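You operate a simulated robot arm through the tools that you are given. There is no shell and no other tool.

Carry out the task below with a simulated robot arm. There is one attempt and no reset: what you move stays moved.

## Task
Run the load on the bench job card at the card's voltage.
Fine: switch on the bench supply; set its knob and the orange link plug before the output button; leave it running.

Only the result counts: the job must be done as asked and must still hold three seconds after the hand-in. Knocking over, shifting, dropping, spilling or breaking anything else fails it.

## Robot
A 6-joint arm with a three-finger gripper, fixed in place. Base frame: the origin is at the foot of the arm, x ahead of it, y to its left, z up. Units: m, degrees, N and s.
Its first joint turns from -166.0 to 166.0 degrees. Payload 4.89 kg.
Tool frame: the origin (TCP) lies between the finger pads and is the grasp point; the fingertips stand 0.03 m ahead of it; z points along the fingers, y is the line along which they close. Largest opening 0.164 m; the body of the gripper starts 0.125 m behind the TCP.
Orientation is that of the tool frame in the base frame, as a unit quaternion [x, y, z, w]. With the fingers straight down and closing along the base's y, the tool's x points along the base's -x, its y along +y and its z along -z.

## Interface
- The arm moves only by the tool send_rows. Its argument "motion" is a list of rows, each a list of 7 numbers: the shift along the tool's x, y, z in units of 300 mm (1.0 is 300 mm), then the turn, a rotation vector about the tool's x, y, z in units of 180 degrees (1.0 is 180 degrees), then the gripper command, from -1 (fully open) to 1 (shut), values between in proportion. In form: [[dx, dy, dz, wx, wy, wz, jaw], ...]. A call has 1 to 20 rows; each row is the pose to reach, as a shift and turn from the pose commanded when the call began, along the tool's axes at that moment. A call with a number of a shift or a turn outside -1 to 1 is refused whole. Rows are played at 5 a second. More than 0.05 m and 8.6 degrees between two rows, or a gripper value outside its range, and nothing of the call is played. Where a pose cannot be reached the arm comes as near as it can. A force on the tool above 40 N (or 10 N above the force at the start of the call, whichever is more), or a blocked arm, ends the call early, and 0.2 s more pass. The fingers move at their own pace (about 0.108 m/s each) and stop on an object; they squeeze with about 29 N. The grip force told is the motor's: it shows also when the fingers shut on nothing. Time passes only in rows, and 0.2 s behind the last, so rows that repeat a pose let the fingers close. The reply holds the time, the measured pose of the TCP, the force on the tool along the base axes, the opening and the grip force, in the units named above and with some noise, with the torque about the TCP (base axes, N m) and any sound that the robot's microphone picked up.
- Cameras (640 x 400 px; columns grow to the right, rows downward): "scene" is fixed at [0.0498, 0.499, 1.3817]; the picture's right is [-0.27, -0.96, 0.00], its down [-0.44, 0.12, -0.89] and it looks along [0.85, -0.24, -0.46] (base axes); focal length 348 px, centre (320, 200). "wrist" rides on the gripper at [0.076, -0.002, -0.152] in the tool frame; the picture's right is [0.02, 1.00, 0.00], its down [-0.88, 0.02, -0.47] and it looks along [-0.47, 0.01, 0.88] (tool axes); focal length 247 px, centre (320, 200). There is no depth. A picture from a camera that has moved, and an enlarged one, comes with that camera's place and axes in the base frame and with its lens.
- grab_frame(camera): a new picture of that camera. No time passes.
- lift_body(by): slides the trunk up (or, below 0, down) by that many m; the arm rides with it, the base frame stays. It gives what a move gives, with no picture.
- close_up(camera, box): a new picture of the part [left, top, right, bottom] of that camera's present view, enlarged. No time passes.
- finish_job(): hands the job in; it is judged then, once.

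Places have to be worked out from the pictures, the camera data and where the tool is seen. Open the gripper and draw the arm clear of the work before you hand the job in, unless the task says otherwise.

The tools are called after "Call:" as a command line: name --pt "numbers of a row" for each row, then --argument value for the rest, lists and objects as JSON in quotes. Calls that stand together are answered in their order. send_rows: Moves the arm, as the interface text tells. Its arguments: {"type":"object","properties":{"motion":{"type":"array","items":{"type":"array","items":{"type":"number"}}}},"required":["motion"]} The other tools are called the same way: lift_body (by) slides the trunk up or down; grab_frame (camera) takes a picture; close_up (camera, box) takes an enlarged picture of a part of a camera's view; finish_job () hands the job in.

At the start:

```text
time: 0.0
tool_pos: [0.6938, -0.1834, 1.0534]
tcp_rot: [0.001, 1.0, 0.0, 0.001]
force: [-0.3, 0.6, 1.0]
moment: [0.0, 0.02, 0.0]
grip_width: 0.1641
finger_force: 0.1
trunk travel left (down, up): [-0.175, 0.215]
```

scene: 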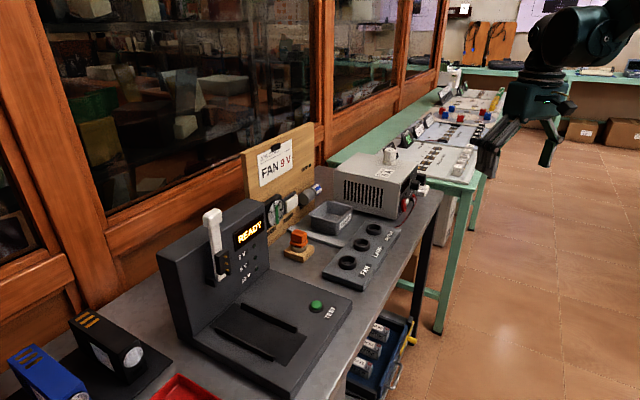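
wrist: 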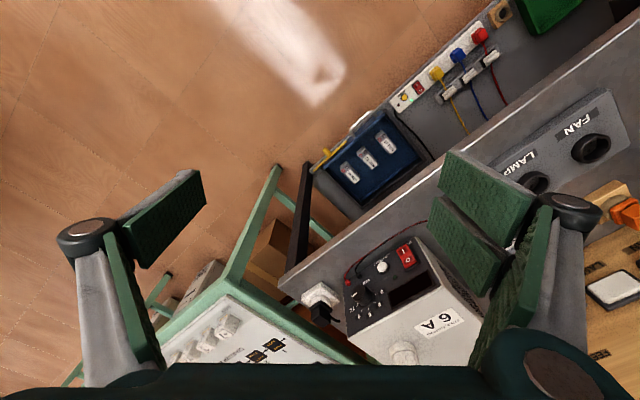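

I'll look more closely at the card, the supply and the link plug before any motion.

Call:
close_up --camera "scene" --box '[230, 110, 350, 210]'

Call:
close_up --camera "scene" --box '[320, 130, 450, 230]'

Call:
close_up --camera "scene" --box '[260, 200, 420, 300]'

Call:
close_up --camera "wrist" --box '[280, 200, 480, 380]'

Call:
close_up --camera "wrist" --box '[480, 80, 640, 400]'

```text
4.00 times, centred on (290, 160) of scene
camera zoom: at [0.0498, 0.499, 1.3817], right [-0.27, -0.96, 0.0], down [-0.44, 0.12, -0.89], along [0.85, -0.24, -0.46], focal length 1394 px, centre (440, 360)
```

zoom: 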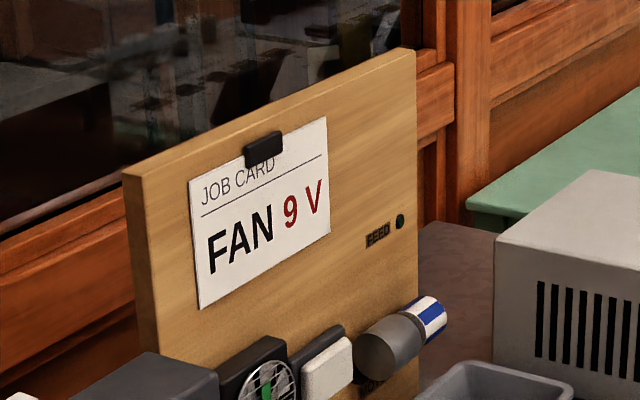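

```text
4.00 times, centred on (385, 180) of scene
camera zoom: at [0.0498, 0.499, 1.3817], right [-0.27, -0.96, 0.0], down [-0.44, 0.12, -0.89], along [0.85, -0.24, -0.46], focal length 1394 px, centre (60, 280)
```

zoom: 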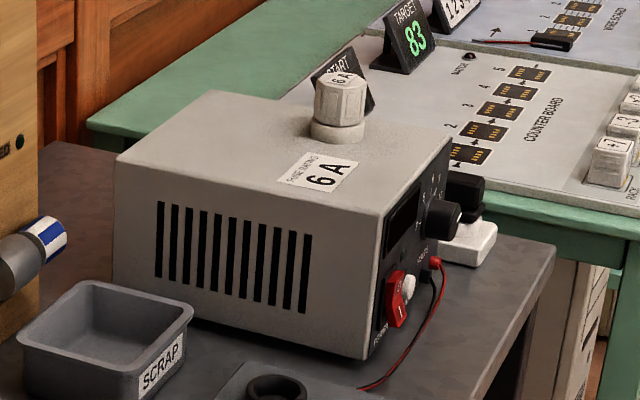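

```text
4.00 times, centred on (340, 250) of scene
camera zoom: at [0.0498, 0.499, 1.3817], right [-0.27, -0.96, 0.0], down [-0.44, 0.12, -0.89], along [0.85, -0.24, -0.46], focal length 1394 px, centre (240, 0)
```

zoom: 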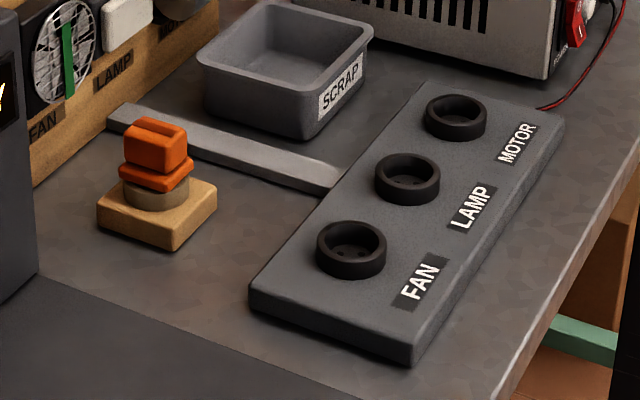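

```text
2.22 times, centred on (380, 290) of wrist
camera zoom: at [0.6179, -0.185, 1.2049], right [-0.02, 1.0, 0.0], down [0.88, 0.02, 0.47], along [0.47, 0.01, -0.88], focal length 549 px, centre (187, 0)
```

zoom: 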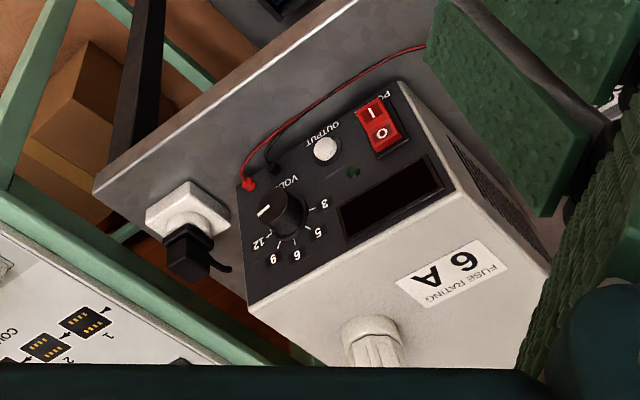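

```text
1.25 times, centred on (560, 240) of wrist
camera zoom: at [0.6179, -0.185, 1.2049], right [-0.02, 1.0, 0.0], down [0.88, 0.02, 0.47], along [0.47, 0.01, -0.88], focal length 309 px, centre (20, 150)
```

zoom: 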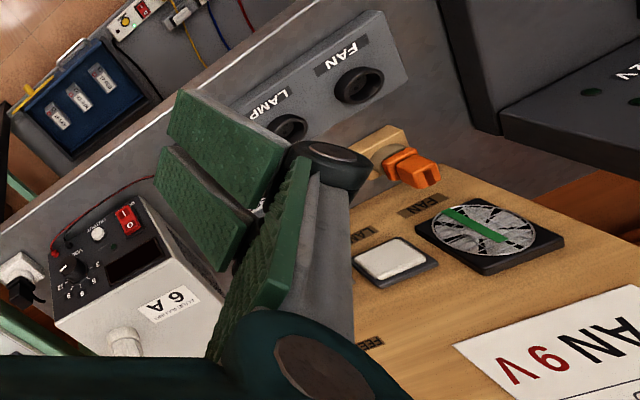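

The card says FAN 9 V. From two views I place the knob near (0.99,-0.10,0.88), the FAN socket near (0.72,0.24,0.835) and the orange plug near (0.82,0.34,0.86). I'll zoom in further on the panel, plug, drawer and mains lead.

Call:
close_up --camera "wrist" --box '[335, 230, 435, 310]'

Call:
close_up --camera "wrist" --box '[310, 100, 420, 220]'

Call:
close_up --camera "wrist" --box '[540, 80, 640, 240]'

Call:
close_up --camera "scene" --box '[280, 220, 330, 270]'

Call:
close_up --camera "scene" --box '[390, 160, 450, 220]'

Call:
close_up --camera "scene" --box '[250, 170, 340, 240]'

Call:
close_up --camera "scene" --box '[330, 300, 440, 400]'

Call:
close_up --camera "wrist" --box '[380, 0, 640, 170]'

```text
5.00 times, centred on (385, 270) of wrist
camera zoom: at [0.6179, -0.185, 1.2049], right [-0.02, 1.0, 0.0], down [0.88, 0.02, 0.47], along [0.47, 0.01, -0.88], focal length 1235 px, centre (-5, -150)
```

zoom: 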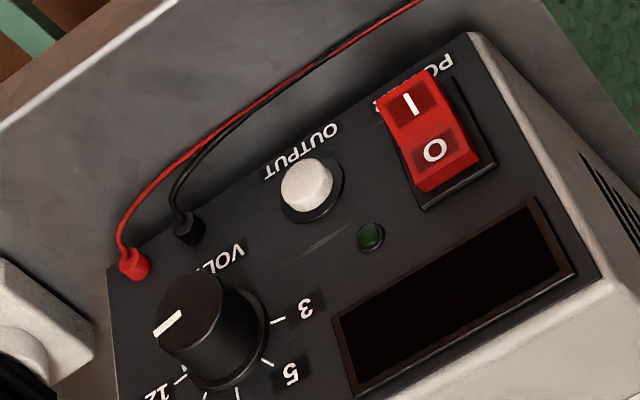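

```text
3.33 times, centred on (365, 160) of wrist
camera zoom: at [0.6179, -0.185, 1.2049], right [-0.02, 1.0, 0.0], down [0.88, 0.02, 0.47], along [0.47, 0.01, -0.88], focal length 823 px, centre (170, 333)
```

zoom: 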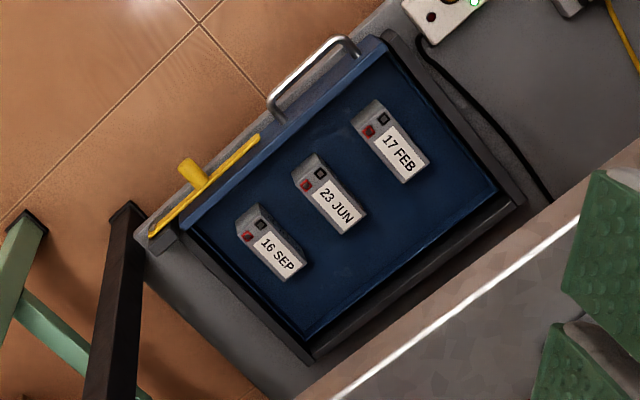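

```text
2.50 times, centred on (590, 160) of wrist
camera zoom: at [0.6179, -0.185, 1.2049], right [-0.02, 1.0, 0.0], down [0.88, 0.02, 0.47], along [0.47, 0.01, -0.88], focal length 617 px, centre (-355, 300)
```

zoom: 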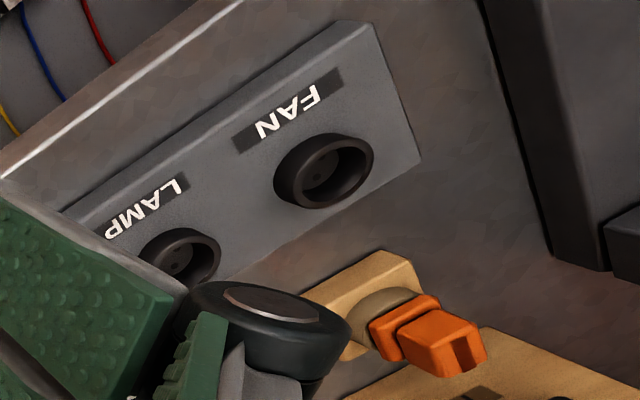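

```text
8.00 times, centred on (305, 245) of scene
camera zoom: at [0.0498, 0.499, 1.3817], right [-0.27, -0.96, 0.0], down [-0.44, 0.12, -0.89], along [0.85, -0.24, -0.46], focal length 2788 px, centre (440, -160)
```

zoom: 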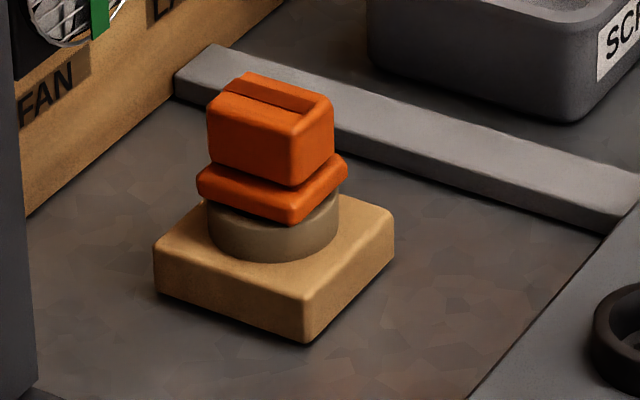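

```text
6.67 times, centred on (420, 190) of scene
camera zoom: at [0.0498, 0.499, 1.3817], right [-0.27, -0.96, 0.0], down [-0.44, 0.12, -0.89], along [0.85, -0.24, -0.46], focal length 2323 px, centre (-347, 267)
```

zoom: 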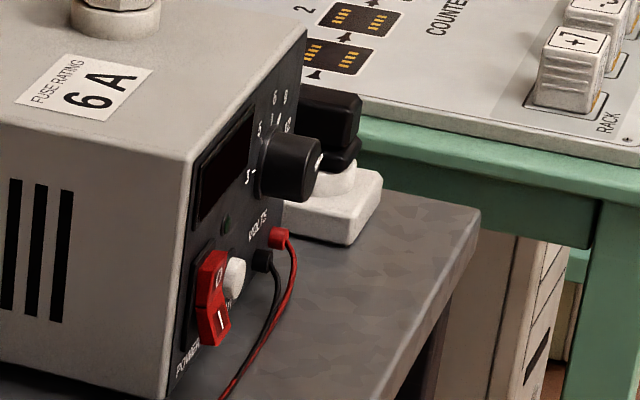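

```text
5.71 times, centred on (295, 205) of scene
camera zoom: at [0.0498, 0.499, 1.3817], right [-0.27, -0.96, 0.0], down [-0.44, 0.12, -0.89], along [0.85, -0.24, -0.46], focal length 1992 px, centre (463, 171)
```

zoom: 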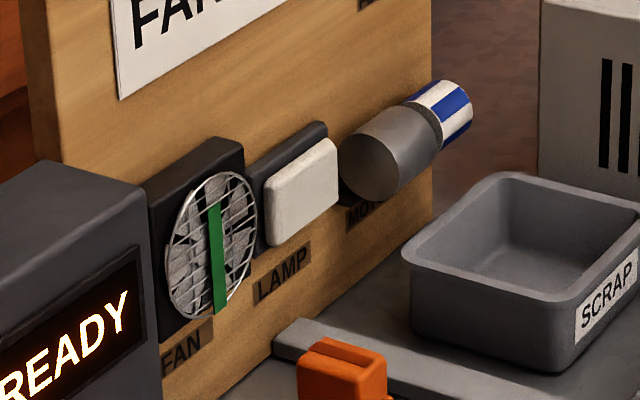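

```text
4.00 times, centred on (385, 350) of scene
camera zoom: at [0.0498, 0.499, 1.3817], right [-0.27, -0.96, 0.0], down [-0.44, 0.12, -0.89], along [0.85, -0.24, -0.46], focal length 1394 px, centre (60, -400)
```

zoom: 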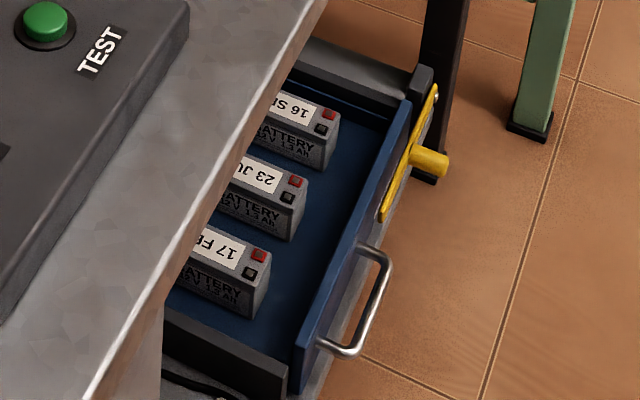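

```text
2.35 times, centred on (510, 85) of wrist
camera zoom: at [0.6179, -0.185, 1.2049], right [-0.02, 1.0, 0.0], down [0.88, 0.02, 0.47], along [0.47, 0.01, -0.88], focal length 581 px, centre (-127, 471)
```

zoom: 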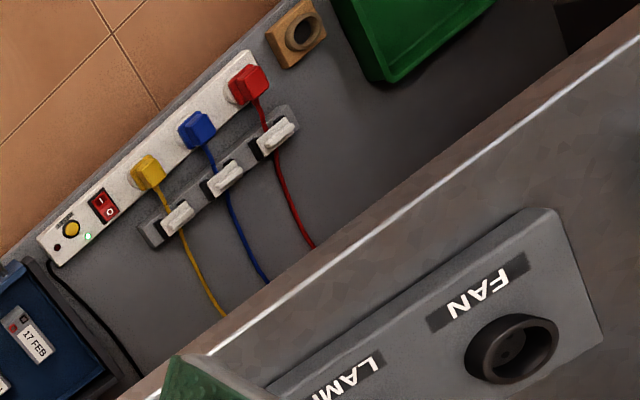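

The panel reads 3, 5, 6, 9 and 12 V with the power rocker at O, and the bench runs at about 45°, with its front edge 0.563 m from the base. I'll turn the tool horizontal to face the panel, camera on top, at a safe distance.

Call:
send_rows --pt "-0.0196 -0.0124 0.0093 -0.0311 0.0129 0.0311 0" --pt "-0.0392 -0.0248 0.0186 -0.0622 0.0258 0.0622 0" --pt "-0.0588 -0.0372 0.0278 -0.0933 0.0387 0.0933 0" --pt "-0.0784 -0.0496 0.0371 -0.1244 0.0516 0.1244 0" --pt "-0.098 -0.0619 0.0464 -0.1556 0.0644 0.1556 0" --pt "-0.1177 -0.0743 0.0557 -0.1867 0.0773 0.1867 0" --pt "-0.1373 -0.0867 0.0649 -0.2178 0.0902 0.2178 0" --pt "-0.1569 -0.0991 0.0742 -0.2489 0.1031 0.2489 0" --pt "-0.1765 -0.1115 0.0835 -0.28 0.116 0.28 0" --pt "-0.1961 -0.1239 0.0928 -0.3111 0.1289 0.3111 0" --pt "-0.2157 -0.1363 0.1021 -0.3422 0.1418 0.3422 0" --pt "-0.2353 -0.1487 0.1113 -0.3733 0.1547 0.3733 0" --pt "-0.2549 -0.1611 0.1206 -0.4044 0.1676 0.4044 0" --pt "-0.2746 -0.1734 0.1299 -0.4356 0.1804 0.4356 0" --pt "-0.2942 -0.1858 0.1392 -0.4667 0.1933 0.4667 0" --pt "-0.3138 -0.1982 0.1484 -0.4978 0.2062 0.4978 0" --pt "-0.3334 -0.2106 0.1577 -0.5289 0.2191 0.5289 0" --pt "-0.353 -0.223 0.167 -0.56 0.232 0.56 0"

```text
time: 3.8
tool_pos: [0.8004, -0.2506, 1.003]
tcp_rot: [0.653, 0.271, 0.653, -0.272]
force: [0.8, -0.5, 0.6]
moment: [0.02, 0.01, -0.04]
grip_width: 0.0818
finger_force: 0.0
trunk travel left (down, up): [-0.175, 0.215]
```

The pose was reached with the tool horizontal. Now I'll look at the panel through the wrist camera.

Call:
grab_frame --camera "wrist"

Call:
grab_frame --camera "scene"

```text
taken
camera wrist: at [0.6915, -0.3571, 1.079], right [0.71, -0.71, 0.02], down [-0.32, -0.35, -0.88], along [0.63, 0.62, -0.47], focal length 247 px, centre (320, 200)
```

wrist: 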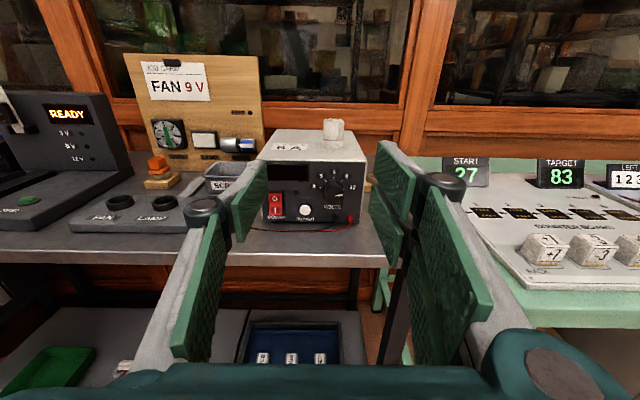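

```text
taken
```

scene: 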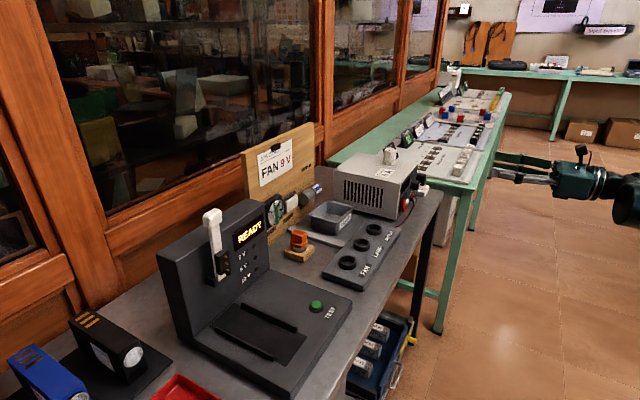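

The panel faces the camera squarely. I'll zoom in on it and on the plug area.

Call:
close_up --camera "wrist" --box '[255, 150, 375, 235]'

Call:
close_up --camera "wrist" --box '[130, 140, 250, 230]'

Call:
close_up --camera "wrist" --box '[0, 80, 140, 220]'

```text
4.71 times, centred on (315, 192) of wrist
camera zoom: at [0.6915, -0.3571, 1.079], right [0.71, -0.71, 0.02], down [-0.32, -0.35, -0.88], along [0.63, 0.62, -0.47], focal length 1162 px, centre (344, 235)
```

zoom: 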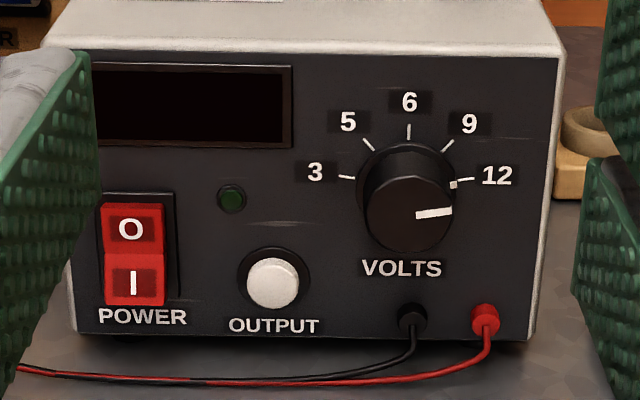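

```text
4.44 times, centred on (190, 185) of wrist
camera zoom: at [0.6915, -0.3571, 1.079], right [0.71, -0.71, 0.02], down [-0.32, -0.35, -0.88], along [0.63, 0.62, -0.47], focal length 1098 px, centre (898, 267)
```

zoom: 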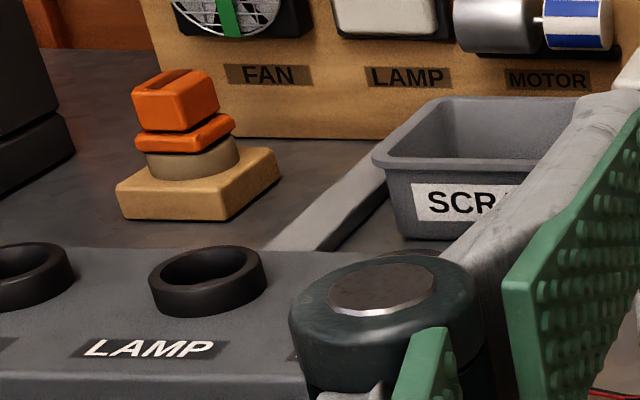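

```text
2.86 times, centred on (70, 150) of wrist
camera zoom: at [0.6915, -0.3571, 1.079], right [0.71, -0.71, 0.02], down [-0.32, -0.35, -0.88], along [0.63, 0.62, -0.47], focal length 706 px, centre (1034, 343)
```

zoom: 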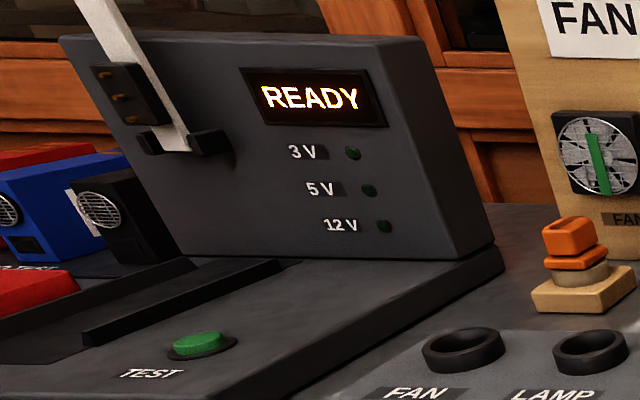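

The panel plane is at about v=0.643 m from the base along the 45° axis. The knob points at 12, the rocker is at O, and its "I" half is at about u=0.661, z=0.84. I'll close the fingers and stage in front of the lower half of the rocker.

Call:
send_rows --pt "-0.09 -0.045 0.04 0 0 0 1" --pt "-0.19 -0.09 0.09 0 0 0 1" --pt "-0.29 -0.135 0.15 0 0 0 1" --pt "-0.39 -0.18 0.21 0 0 0 1" --pt "-0.49 -0.23 0.29 0 0 0 1" --pt "-0.55 -0.274 0.37 0 0 0 1" --pt "-0.583 -0.274 0.437 0 0 0 1"

Call:
grab_frame --camera "wrist"

Call:
grab_frame --camera "scene"

```text
time: 5.4
tool_pos: [0.9036, -0.1366, 0.869]
tcp_rot: [0.654, 0.273, 0.651, -0.272]
force: [-0.9, -0.8, -0.4]
moment: [-0.04, 0.0, 0.02]
grip_width: 0.0001
finger_force: 28.6
out of reach, approached as far as the arm can: row 3, 4, 5, 6, 7
trunk travel left (down, up): [-0.175, 0.215]
```

```text
taken
camera wrist: at [0.7959, -0.244, 0.9459], right [0.71, -0.7, 0.02], down [-0.32, -0.35, -0.88], along [0.62, 0.62, -0.48], focal length 247 px, centre (320, 200)
```

wrist: 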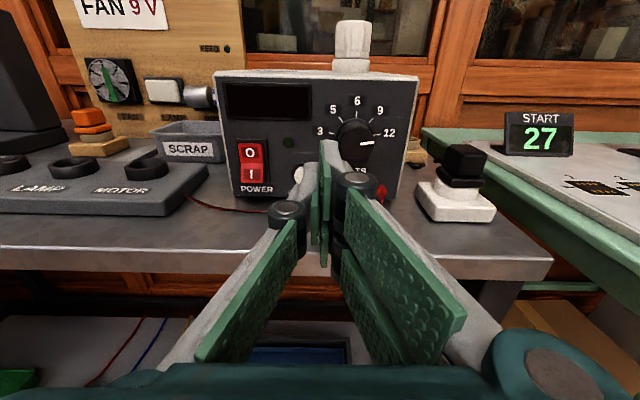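

```text
taken
```

scene: 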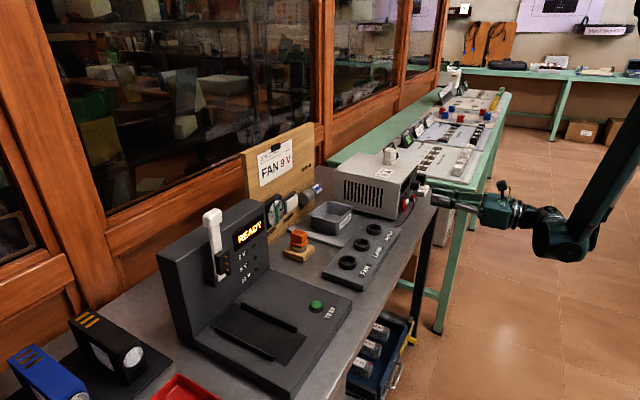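

The arm could not get this low with the trunk at its present height; it stopped at u=0.735, z=0.869. I'll back off and raise the tool, then lower the trunk for better reach.

Call:
send_rows --pt "0 0 -0.12 0 0 0 1" --pt "0 0 -0.25 0 0 0 1" --pt "0.1 0 -0.33 0 0 0 1" --pt "0.23 0 -0.333 0 0 0 1" --pt "0.36 0 -0.333 0 0 0 1" --pt "0.49 0 -0.333 0 0 0 1" --pt "0.567 0 -0.333 0 0 0 1" --pt "0.567 0 -0.333 0 0 0 1"

```text
time: 7.2
tool_pos: [0.8337, -0.2058, 1.0404]
tcp_rot: [0.653, 0.27, 0.653, -0.271]
force: [-0.2, -0.2, 0.4]
moment: [0.0, 0.01, -0.04]
grip_width: 0.0
finger_force: 29.4
out of reach, approached as far as the arm can: row 1, 2, 3
trunk travel left (down, up): [-0.175, 0.215]
```

The tool is now at u=0.735, v=0.444, z=1.04, clear of the bench edge. I'll lower the trunk 0.16 m, which should put the tool near z=0.88.

Call:
lift_body --by -0.16

Call:
grab_frame --camera "wrist"

Call:
grab_frame --camera "scene"

```text
time: 9.0
tool_pos: [0.8335, -0.2072, 0.8805]
tcp_rot: [0.653, 0.271, 0.653, -0.272]
force: [0.1, -0.3, 0.5]
moment: [-0.03, -0.01, -0.02]
grip_width: 0.0001
finger_force: 29.6
trunk travel left (down, up): [-0.015, 0.375]
```

```text
taken
camera wrist: at [0.7249, -0.313, 0.9562], right [0.71, -0.71, 0.02], down [-0.32, -0.35, -0.88], along [0.63, 0.62, -0.47], focal length 247 px, centre (320, 200)
```

wrist: 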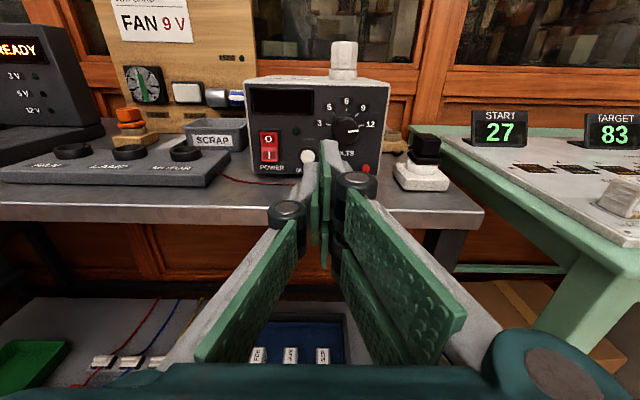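

```text
taken
```

scene: 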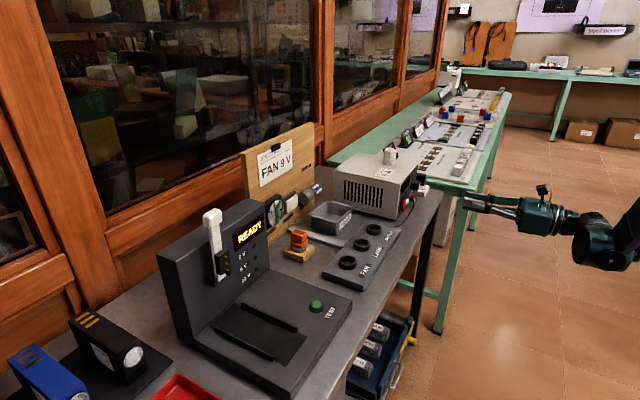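

The trunk is down. I'll zoom in on the panel from here to refine positions.

Call:
close_up --camera "wrist" --box '[240, 70, 400, 190]'

```text
3.33 times, centred on (320, 130) of wrist
camera zoom: at [0.7249, -0.313, 0.9562], right [0.71, -0.71, 0.02], down [-0.32, -0.35, -0.88], along [0.63, 0.62, -0.47], focal length 823 px, centre (320, 433)
```

zoom: 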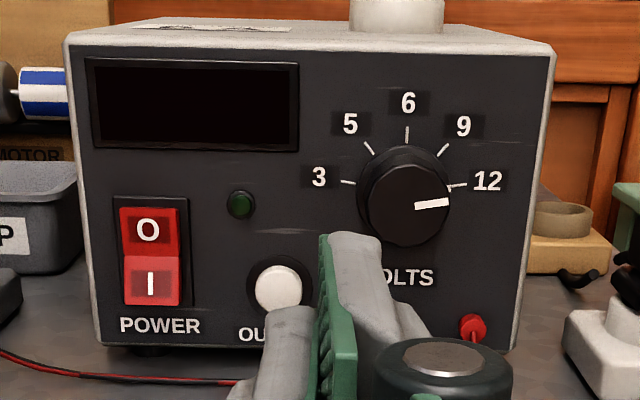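

Refined positions: the I half is at u=0.662, z=0.845, the button at u=0.718, z=0.8455, and the knob at u=0.767, z=0.882. I'll stage the closed fingertips in front of the lower rocker edge.

Call:
send_rows --pt "-0.05 -0.1 0.04 0 0 0 1" --pt "-0.1 -0.2 0.1 0 0 0 1" --pt "-0.15 -0.247 0.2 0 0 0 1" --pt "-0.162 -0.247 0.32 0 0 0 1" --pt "-0.162 -0.247 0.42 0 0 0 1" --pt "-0.162 -0.247 0.42 0 0 0 1"

Call:
grab_frame --camera "wrist"

Call:
close_up --camera "scene" --box '[370, 150, 470, 230]'

```text
time: 10.4
tool_pos: [0.8717, -0.0647, 0.8315]
tcp_rot: [0.654, 0.27, 0.653, -0.27]
force: [-0.1, -0.4, 0.3]
moment: [-0.03, 0.03, 0.04]
grip_width: 0.0
finger_force: 28.9
trunk travel left (down, up): [-0.015, 0.375]
```

```text
taken
camera wrist: at [0.7624, -0.1716, 0.9072], right [0.71, -0.71, 0.02], down [-0.32, -0.35, -0.88], along [0.63, 0.62, -0.47], focal length 247 px, centre (320, 200)
```

wrist: 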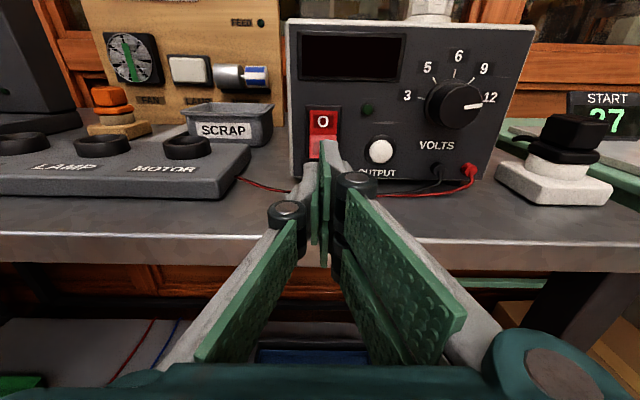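

```text
5.00 times, centred on (420, 190) of scene
camera zoom: at [0.0498, 0.499, 1.3817], right [-0.27, -0.96, 0.0], down [-0.44, 0.12, -0.89], along [0.85, -0.24, -0.46], focal length 1743 px, centre (-180, 250)
```

zoom: 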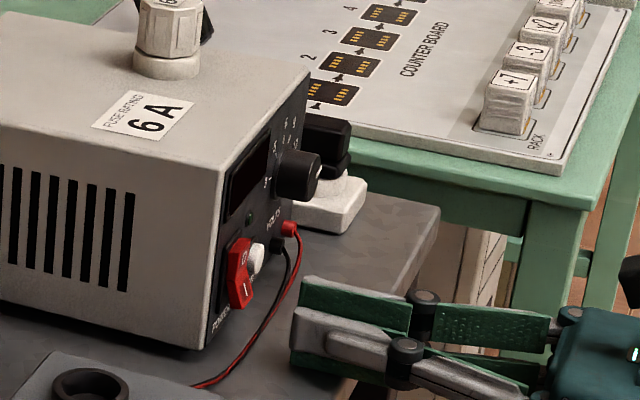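

Fingertips are aligned with the rocker's I half, at v≈0.601. I'll push in with small steps.

Call:
send_rows --pt "0 0 0.04 0 0 0 1" --pt "0 0 0.07 0 0 0 1" --pt "0 0 0.08 0 0 0 1" --pt "0 0 0.09 0 0 0 1" --pt "0 0 0.1 0 0 0 1" --pt "0 0 0.11 0 0 0 1" --pt "0 0 0.12 0 0 0 1"

Call:
close_up --camera "scene" --box '[370, 150, 470, 230]'

Call:
grab_frame --camera "wrist"

```text
time: 12.0
tool_pos: [0.8952, -0.0385, 0.8308]
tcp_rot: [0.653, 0.272, 0.653, -0.271]
force: [0.1, 0.3, 0.2]
moment: [0.02, -0.02, 0.03]
grip_width: 0.0002
finger_force: 45.0
trunk travel left (down, up): [-0.015, 0.375]
```

```text
5.00 times, centred on (420, 190) of scene
camera zoom: at [0.0498, 0.499, 1.3817], right [-0.27, -0.96, 0.0], down [-0.44, 0.12, -0.89], along [0.85, -0.24, -0.46], focal length 1743 px, centre (-180, 250)
```

zoom: 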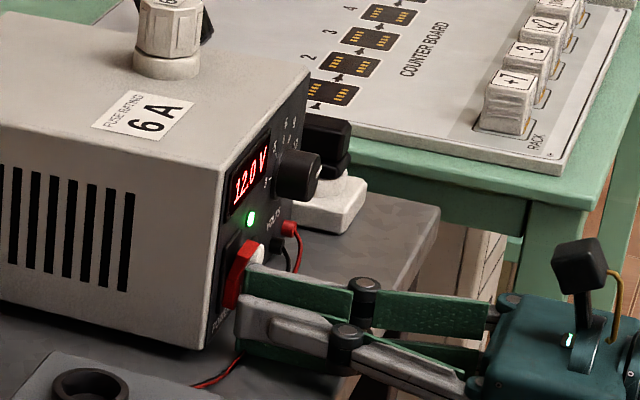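

```text
taken
camera wrist: at [0.787, -0.1458, 0.907], right [0.71, -0.71, 0.02], down [-0.32, -0.35, -0.88], along [0.63, 0.62, -0.47], focal length 247 px, centre (320, 200)
```

wrist: 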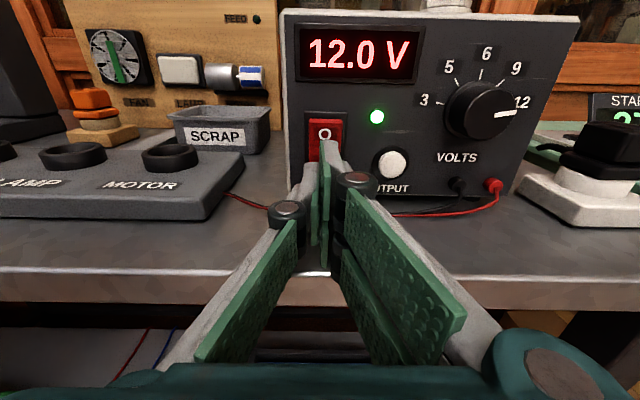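

Power is on: the display reads 12.0 V and the LED is green. I'll back off, open the fingers to about 70 mm and line up with the knob.

Call:
send_rows --pt "0 0 -0.1 0 0 0 1" --pt "0 0 -0.253 0 0 0 1" --pt "0.08 0.12 -0.253 0 0 0 0.146" --pt "0.177 0.24 -0.253 0 0 0 0.146" --pt "0.177 0.353 -0.253 0 0 0 0.146" --pt "0.177 0.353 -0.253 0 0 0 0.146"

Call:
grab_frame --camera "wrist"

Call:
close_up --camera "scene" --box '[370, 150, 470, 230]'

```text
time: 13.4
tool_pos: [0.9167, -0.169, 0.8836]
tcp_rot: [0.653, 0.271, 0.653, -0.271]
force: [-1.1, -0.2, 0.0]
moment: [0.01, 0.0, -0.04]
grip_width: 0.07
finger_force: 0.0
trunk travel left (down, up): [-0.015, 0.375]
```

```text
taken
camera wrist: at [0.8087, -0.2751, 0.9608], right [0.71, -0.71, 0.02], down [-0.32, -0.35, -0.88], along [0.63, 0.62, -0.47], focal length 247 px, centre (320, 200)
```

wrist: 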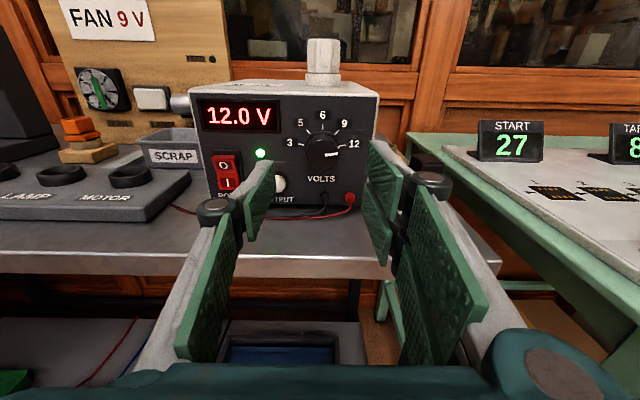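

```text
5.00 times, centred on (420, 190) of scene
camera zoom: at [0.0498, 0.499, 1.3817], right [-0.27, -0.96, 0.0], down [-0.44, 0.12, -0.89], along [0.85, -0.24, -0.46], focal length 1743 px, centre (-180, 250)
```

zoom: 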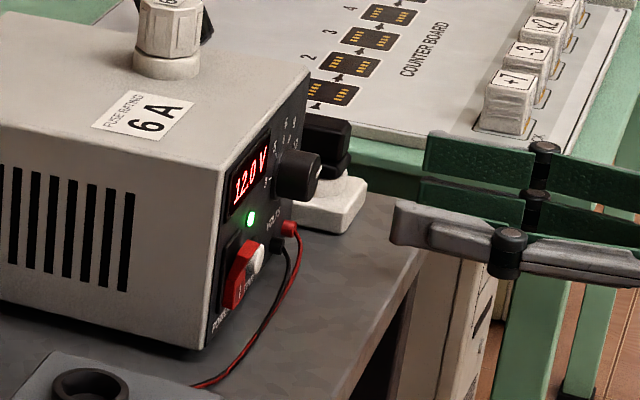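

Lined up with the knob. I'll advance until the fingertips straddle it just short of the panel, then close.

Call:
send_rows --pt "0 0 0.12 0 0 0 0.146" --pt "0 0 0.2 0 0 0 0.146" --pt "0 0 0.24 0 0 0 0.146" --pt "0 0 0.258 0 0 0 0.146" --pt "0 0 0.258 0 0 0 0.146"

Call:
grab_frame --camera "wrist"

Call:
close_up --camera "scene" --box '[370, 150, 470, 230]'

```text
time: 14.6
tool_pos: [0.9716, -0.1137, 0.8842]
tcp_rot: [0.653, 0.271, 0.653, -0.271]
force: [0.0, -0.5, -0.2]
moment: [0.02, 0.0, 0.0]
grip_width: 0.07
finger_force: 0.1
trunk travel left (down, up): [-0.015, 0.375]
```

```text
taken
camera wrist: at [0.8632, -0.2201, 0.9607], right [0.71, -0.71, 0.02], down [-0.32, -0.35, -0.88], along [0.63, 0.62, -0.47], focal length 247 px, centre (320, 200)
```

wrist: 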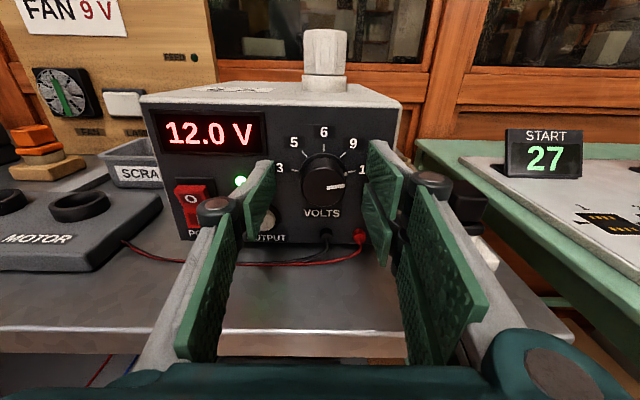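

```text
5.00 times, centred on (420, 190) of scene
camera zoom: at [0.0498, 0.499, 1.3817], right [-0.27, -0.96, 0.0], down [-0.44, 0.12, -0.89], along [0.85, -0.24, -0.46], focal length 1743 px, centre (-180, 250)
```

zoom: 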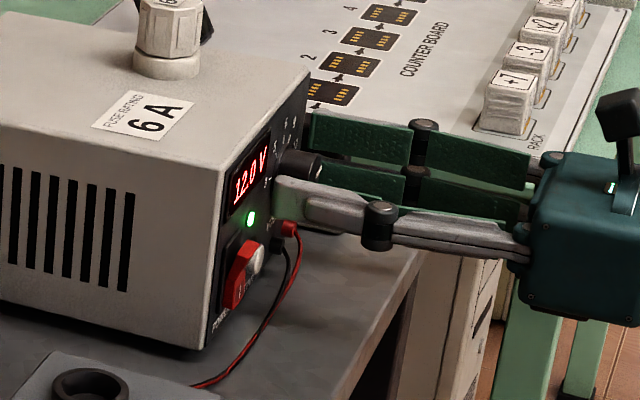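

The knob sits between the fingers, so I'll close on it.

Call:
send_rows --pt "0 0 0 0 0 0 0.4" --pt "0 0 0 0 0 0 0.7" --pt "0 0 0 0 0 0 1" --pt "0 0 0 0 0 0 1"

Call:
grab_frame --camera "wrist"

```text
time: 15.6
tool_pos: [0.9739, -0.1149, 0.8832]
tcp_rot: [0.653, 0.27, 0.654, -0.27]
force: [30.3, -20.9, 2.8]
moment: [-0.17, 0.08, -0.96]
grip_width: 0.0334
finger_force: 45.1
trunk travel left (down, up): [-0.015, 0.375]
```

```text
taken
camera wrist: at [0.8644, -0.2217, 0.96], right [0.71, -0.71, 0.02], down [-0.32, -0.35, -0.88], along [0.63, 0.61, -0.47], focal length 247 px, centre (320, 200)
```

wrist: 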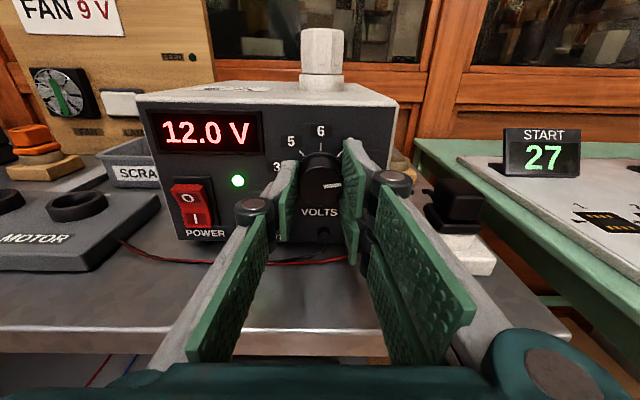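

The grip holds the 33 mm knob, but there is about 36 N of side load toward +u, so the knob centre is a few mm further right. I'll shift that way to relieve it.

Call:
send_rows --pt "0 0.005 0 0 0 0 1" --pt "0 0.01 0 0 0 0 1" --pt "0 0.01 0 0 0 0 1"

```text
time: 16.4
tool_pos: [0.974, -0.1148, 0.8842]
tcp_rot: [0.653, 0.271, 0.653, -0.271]
force: [-4.2, -11.1, -9.4]
moment: [0.05, -0.06, -0.13]
grip_width: 0.0329
finger_force: 44.7
trunk travel left (down, up): [-0.015, 0.375]
```

The side load has dropped to a few newtons. Now I'll rotate the knob 40° counter-clockwise, from 12 to 9, in small steps.

Call:
send_rows --pt "0 0 0 0 0 -0.025 1" --pt "0 0 0 0 0 -0.05 1" --pt "0 0 0 0 0 -0.075 1" --pt "0 0 0 0 0 -0.1 1" --pt "0 0 0 0 0 -0.125 1" --pt "0 0 0 0 0 -0.15 1" --pt "0 0 0 0 0 -0.175 1" --pt "0 0 0 0 0 -0.2 1" --pt "0 0 0 0 0 -0.222 1" --pt "0 0 0 0 0 -0.222 1"

Call:
grab_frame --camera "wrist"

Call:
close_up --camera "scene" --box '[370, 150, 470, 230]'

```text
time: 17.7
tool_pos: [0.9725, -0.115, 0.8827]
tcp_rot: [0.585, 0.398, 0.694, -0.134]
force: [-1.7, -0.8, -5.4]
moment: [-0.03, 0.02, 0.21]
grip_width: 0.0331
finger_force: 44.8
trunk travel left (down, up): [-0.015, 0.375]
stopped in row 6: the force on the tool passed its limit at 41 N (the readings are from after the stop); the commanded pose is now the measured one
```

```text
taken
camera wrist: at [0.8433, -0.2006, 0.9532], right [0.65, -0.64, 0.41], down [-0.08, -0.59, -0.8], along [0.76, 0.49, -0.43], focal length 247 px, centre (320, 200)
```

wrist: 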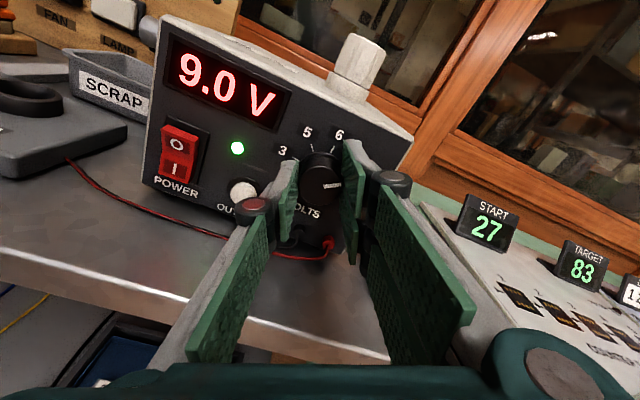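

```text
5.00 times, centred on (420, 190) of scene
camera zoom: at [0.0498, 0.499, 1.3817], right [-0.27, -0.96, 0.0], down [-0.44, 0.12, -0.89], along [0.85, -0.24, -0.46], focal length 1743 px, centre (-180, 250)
```

zoom: 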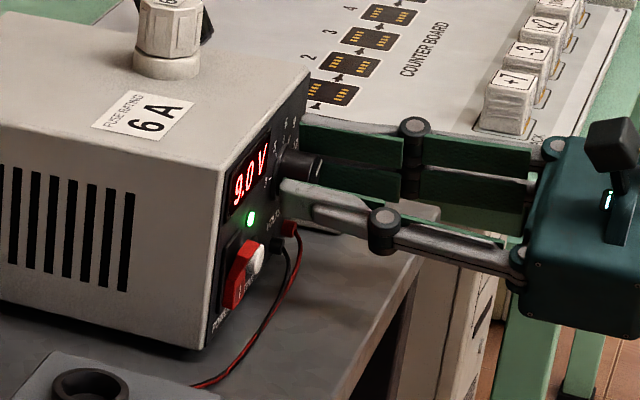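

The display already reads 9.0 V at about 24° of turn; the force limit stopped the move and the load has since relaxed. I'll turn roughly 15° more to centre it on the 9 mark.

Call:
send_rows --pt "0 0 0 0 0 -0.015 1" --pt "0 0 0 0 0 -0.03 1" --pt "0 0 0 0 0 -0.045 1" --pt "0 0 0 0 0 -0.06 1" --pt "0 0 0 0 0 -0.075 1" --pt "0 0 0 0 0 -0.085 1" --pt "0 0 0 0 0 -0.085 1"

Call:
grab_frame --camera "wrist"

```text
time: 19.3
tool_pos: [0.9728, -0.1132, 0.8839]
tcp_rot: [0.527, 0.472, 0.705, -0.041]
force: [-14.1, -0.2, -18.4]
moment: [-0.42, 0.48, 0.27]
grip_width: 0.033
finger_force: 45.6
trunk travel left (down, up): [-0.015, 0.375]
```

```text
taken
camera wrist: at [0.8308, -0.1882, 0.942], right [0.55, -0.54, 0.64], down [0.07, -0.73, -0.68], along [0.84, 0.41, -0.36], focal length 247 px, centre (320, 200)
```

wrist: 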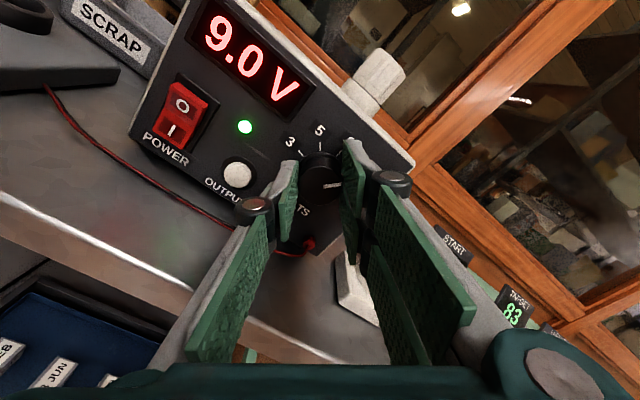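

The knob now sits near the 9 mark with 9.0 V showing. I'll open just slightly, staying clear of the output button, then retreat straight back and undo the roll.

Call:
send_rows --pt "0 0 0 0 0 0 0.451" --pt "0 0 0 0 0 0 0.451" --pt "0 0 -0.05 0 0 0 0.451" --pt "0 0 -0.15 0 0 0 0.451" --pt "0 0 -0.3 0 0 0 0.451" --pt "0 0 -0.35 0 0 0.045 0.451" --pt "0 0 -0.35 0 0 0.09 0.451" --pt "0 0 -0.35 0 0 0.135 0.451" --pt "0 0 -0.35 0 0 0.18 0.451" --pt "0 0 -0.35 0 0 0.217 0.451" --pt "0 0 -0.35 0 0 0.217 0.451"

Call:
grab_frame --camera "wrist"

```text
time: 21.7
tool_pos: [0.8981, -0.1886, 0.8833]
tcp_rot: [0.655, 0.269, 0.651, -0.274]
force: [0.5, -0.4, 0.7]
moment: [0.01, 0.02, 0.03]
grip_width: 0.0451
finger_force: 0.0
trunk travel left (down, up): [-0.015, 0.375]
```

```text
taken
camera wrist: at [0.7909, -0.2967, 0.9603], right [0.71, -0.71, 0.01], down [-0.33, -0.34, -0.88], along [0.62, 0.62, -0.47], focal length 247 px, centre (320, 200)
```

wrist: 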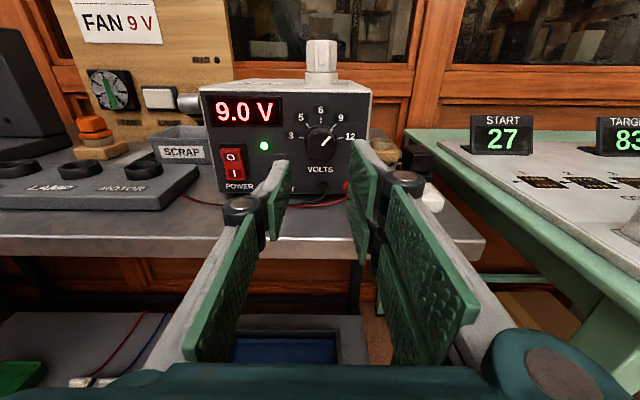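

The knob is at the 9 mark, the display shows 9.0 V and the power rocker is at I. Next I'll raise the trunk back up and turn the tool downward over the orange plug.

Call:
lift_body --by 0.16

Call:
send_rows --pt "0.0173 -0.0661 0 0.0321 0 -0.0321 0" --pt "0.0345 -0.1322 0 0.0643 0 -0.0643 0" --pt "0.0518 -0.1983 0 0.0964 0 -0.0964 0" --pt "0.0691 -0.2644 0 0.1286 0 -0.1286 0" --pt "0.0864 -0.3305 0 0.1607 0 -0.1607 0" --pt "0.1036 -0.3965 0 0.1928 0 -0.1928 0" --pt "0.1209 -0.4626 0 0.225 0 -0.225 0" --pt "0.1382 -0.5287 0 0.2571 0 -0.2571 0" --pt "0.1555 -0.5948 0 0.2893 0 -0.2893 0" --pt "0.1727 -0.6609 0 0.3214 0 -0.3214 0" --pt "0.19 -0.727 0 0.3536 0 -0.3536 0"

```text
time: 23.5
tool_pos: [0.8977, -0.1897, 1.0445]
tcp_rot: [0.655, 0.268, 0.651, -0.274]
force: [-0.5, 0.3, 0.5]
moment: [0.03, 0.01, -0.01]
grip_width: 0.0449
finger_force: 0.0
trunk travel left (down, up): [-0.175, 0.215]
```

```text
time: 25.9
tool_pos: [0.7485, -0.0275, 1.1023]
tcp_rot: [0.194, 0.844, 0.462, -0.189]
force: [1.6, 0.5, -1.8]
moment: [0.12, 0.07, 0.12]
grip_width: 0.0819
finger_force: 0.1
out of reach, approached as far as the arm can: row 11
trunk travel left (down, up): [-0.175, 0.215]
```

The tool is essentially at the mid pose. I'll continue the same rotation to point straight down, moving to a viewing spot short of the plug.

Call:
send_rows --pt "0.0069 0.0406 0.0827 0.0321 0 -0.0321 0" --pt "0.0138 0.0813 0.1655 0.0643 0 -0.0643 0" --pt "0.0207 0.1219 0.2482 0.0964 0 -0.0964 0" --pt "0.0276 0.1625 0.3309 0.1286 0 -0.1286 0" --pt "0.0345 0.2032 0.4136 0.1607 0 -0.1607 0" --pt "0.0415 0.2438 0.4964 0.1928 0 -0.1928 0" --pt "0.0484 0.2845 0.5791 0.225 0 -0.225 0" --pt "0.0553 0.3251 0.6618 0.2571 0 -0.2571 0" --pt "0.0622 0.3657 0.7445 0.2893 0 -0.2893 0" --pt "0.0691 0.4064 0.8273 0.3214 0 -0.3214 0" --pt "0.076 0.447 0.91 0.3536 0 -0.3536 0" --pt "0.076 0.447 0.91 0.3536 0 -0.3536 0"

Call:
grab_frame --camera "wrist"

Call:
grab_frame --camera "scene"

```text
time: 28.5
tool_pos: [0.7557, 0.2789, 1.0758]
tcp_rot: [-0.384, 0.923, 0.003, -0.002]
force: [-0.5, 0.6, -0.4]
moment: [-0.05, -0.01, 0.01]
grip_width: 0.0819
finger_force: 0.0
trunk travel left (down, up): [-0.175, 0.215]
```

```text
taken
camera wrist: at [0.7031, 0.2223, 1.2265], right [-0.73, 0.69, 0.01], down [0.61, 0.64, 0.47], along [0.32, 0.35, -0.88], focal length 247 px, centre (320, 200)
```

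wrist: 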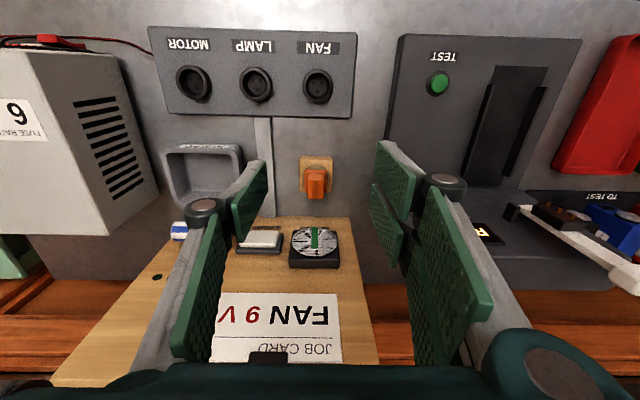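

```text
taken
```

scene: 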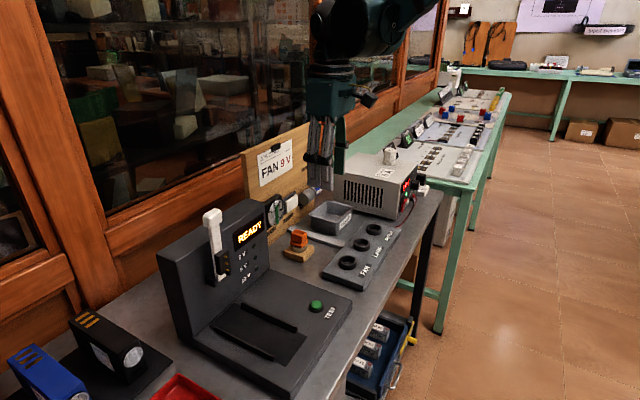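

The tool points down, and the plug is nearly centred in view at about u=0.339, v=0.816. The FAN socket is at u=0.339, v=0.678. I'll zoom in on both.

Call:
close_up --camera "wrist" --box '[276, 140, 356, 210]'

Call:
close_up --camera "wrist" --box '[230, 20, 370, 130]'

```text
5.71 times, centred on (316, 175) of wrist
camera zoom: at [0.7031, 0.2223, 1.2265], right [-0.73, 0.69, 0.01], down [0.61, 0.64, 0.47], along [0.32, 0.35, -0.88], focal length 1411 px, centre (343, 343)
```

zoom: 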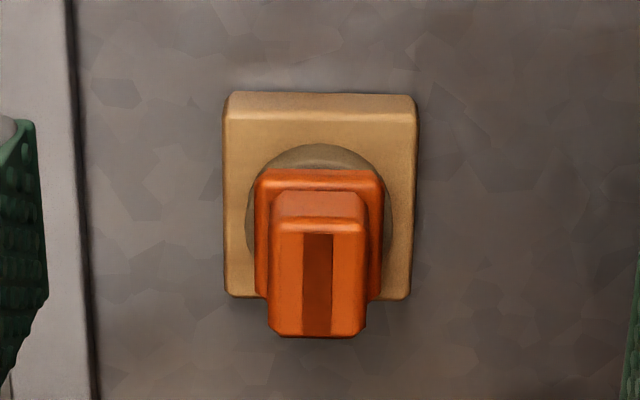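

```text
3.64 times, centred on (300, 75) of wrist
camera zoom: at [0.7031, 0.2223, 1.2265], right [-0.73, 0.69, 0.01], down [0.61, 0.64, 0.47], along [0.32, 0.35, -0.88], focal length 898 px, centre (393, 654)
```

zoom: 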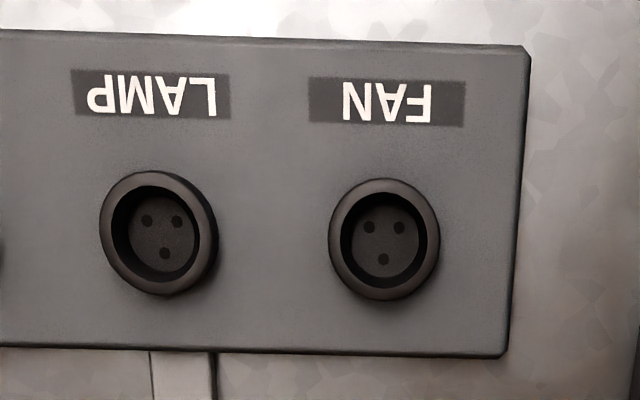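

The handle is about 26 mm wide across u with a flange below, and the FAN socket's pin pattern looks aligned with the bench axes. I'll move above the plug and look again before descending.

Call:
send_rows --pt "-0.1 -0.002 0.03 0 0 0 0.268" --pt "-0.2 -0.004 0.08 0 0 0 0.268" --pt "-0.295 -0.006 0.15 0 0 0 0.268" --pt "-0.295 -0.006 0.28 0 0 0 0.268" --pt "-0.295 -0.006 0.4 0 0 0 0.268" --pt "-0.295 -0.006 0.4 0 0 0 0.268"

Call:
grab_frame --camera "wrist"

Call:
close_up --camera "scene" --box '[250, 170, 350, 270]'

```text
time: 29.9
tool_pos: [0.8173, 0.3408, 0.9546]
tcp_rot: [-0.385, 0.923, 0.003, -0.002]
force: [0.5, 0.5, -0.6]
moment: [-0.04, 0.07, 0.01]
grip_width: 0.0599
finger_force: 0.1
trunk travel left (down, up): [-0.175, 0.215]
```

```text
taken
camera wrist: at [0.7661, 0.2836, 1.1061], right [-0.72, 0.69, 0.01], down [0.61, 0.64, 0.47], along [0.32, 0.35, -0.88], focal length 247 px, centre (320, 200)
```

wrist: 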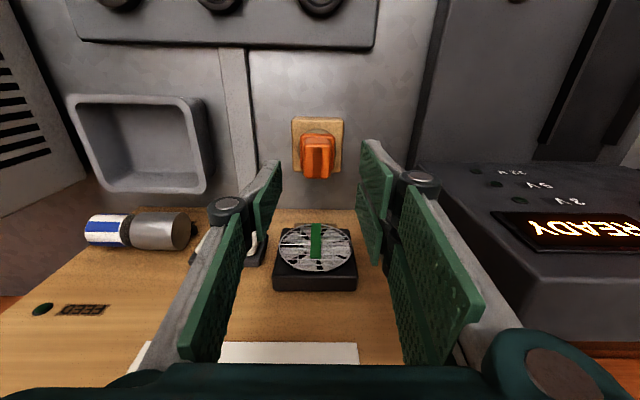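

```text
4.00 times, centred on (300, 220) of scene
camera zoom: at [0.0498, 0.499, 1.3817], right [-0.27, -0.96, 0.0], down [-0.44, 0.12, -0.89], along [0.85, -0.24, -0.46], focal length 1394 px, centre (400, 120)
```

zoom: 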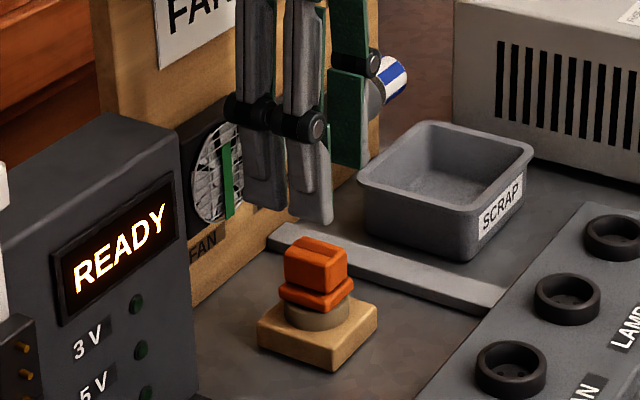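

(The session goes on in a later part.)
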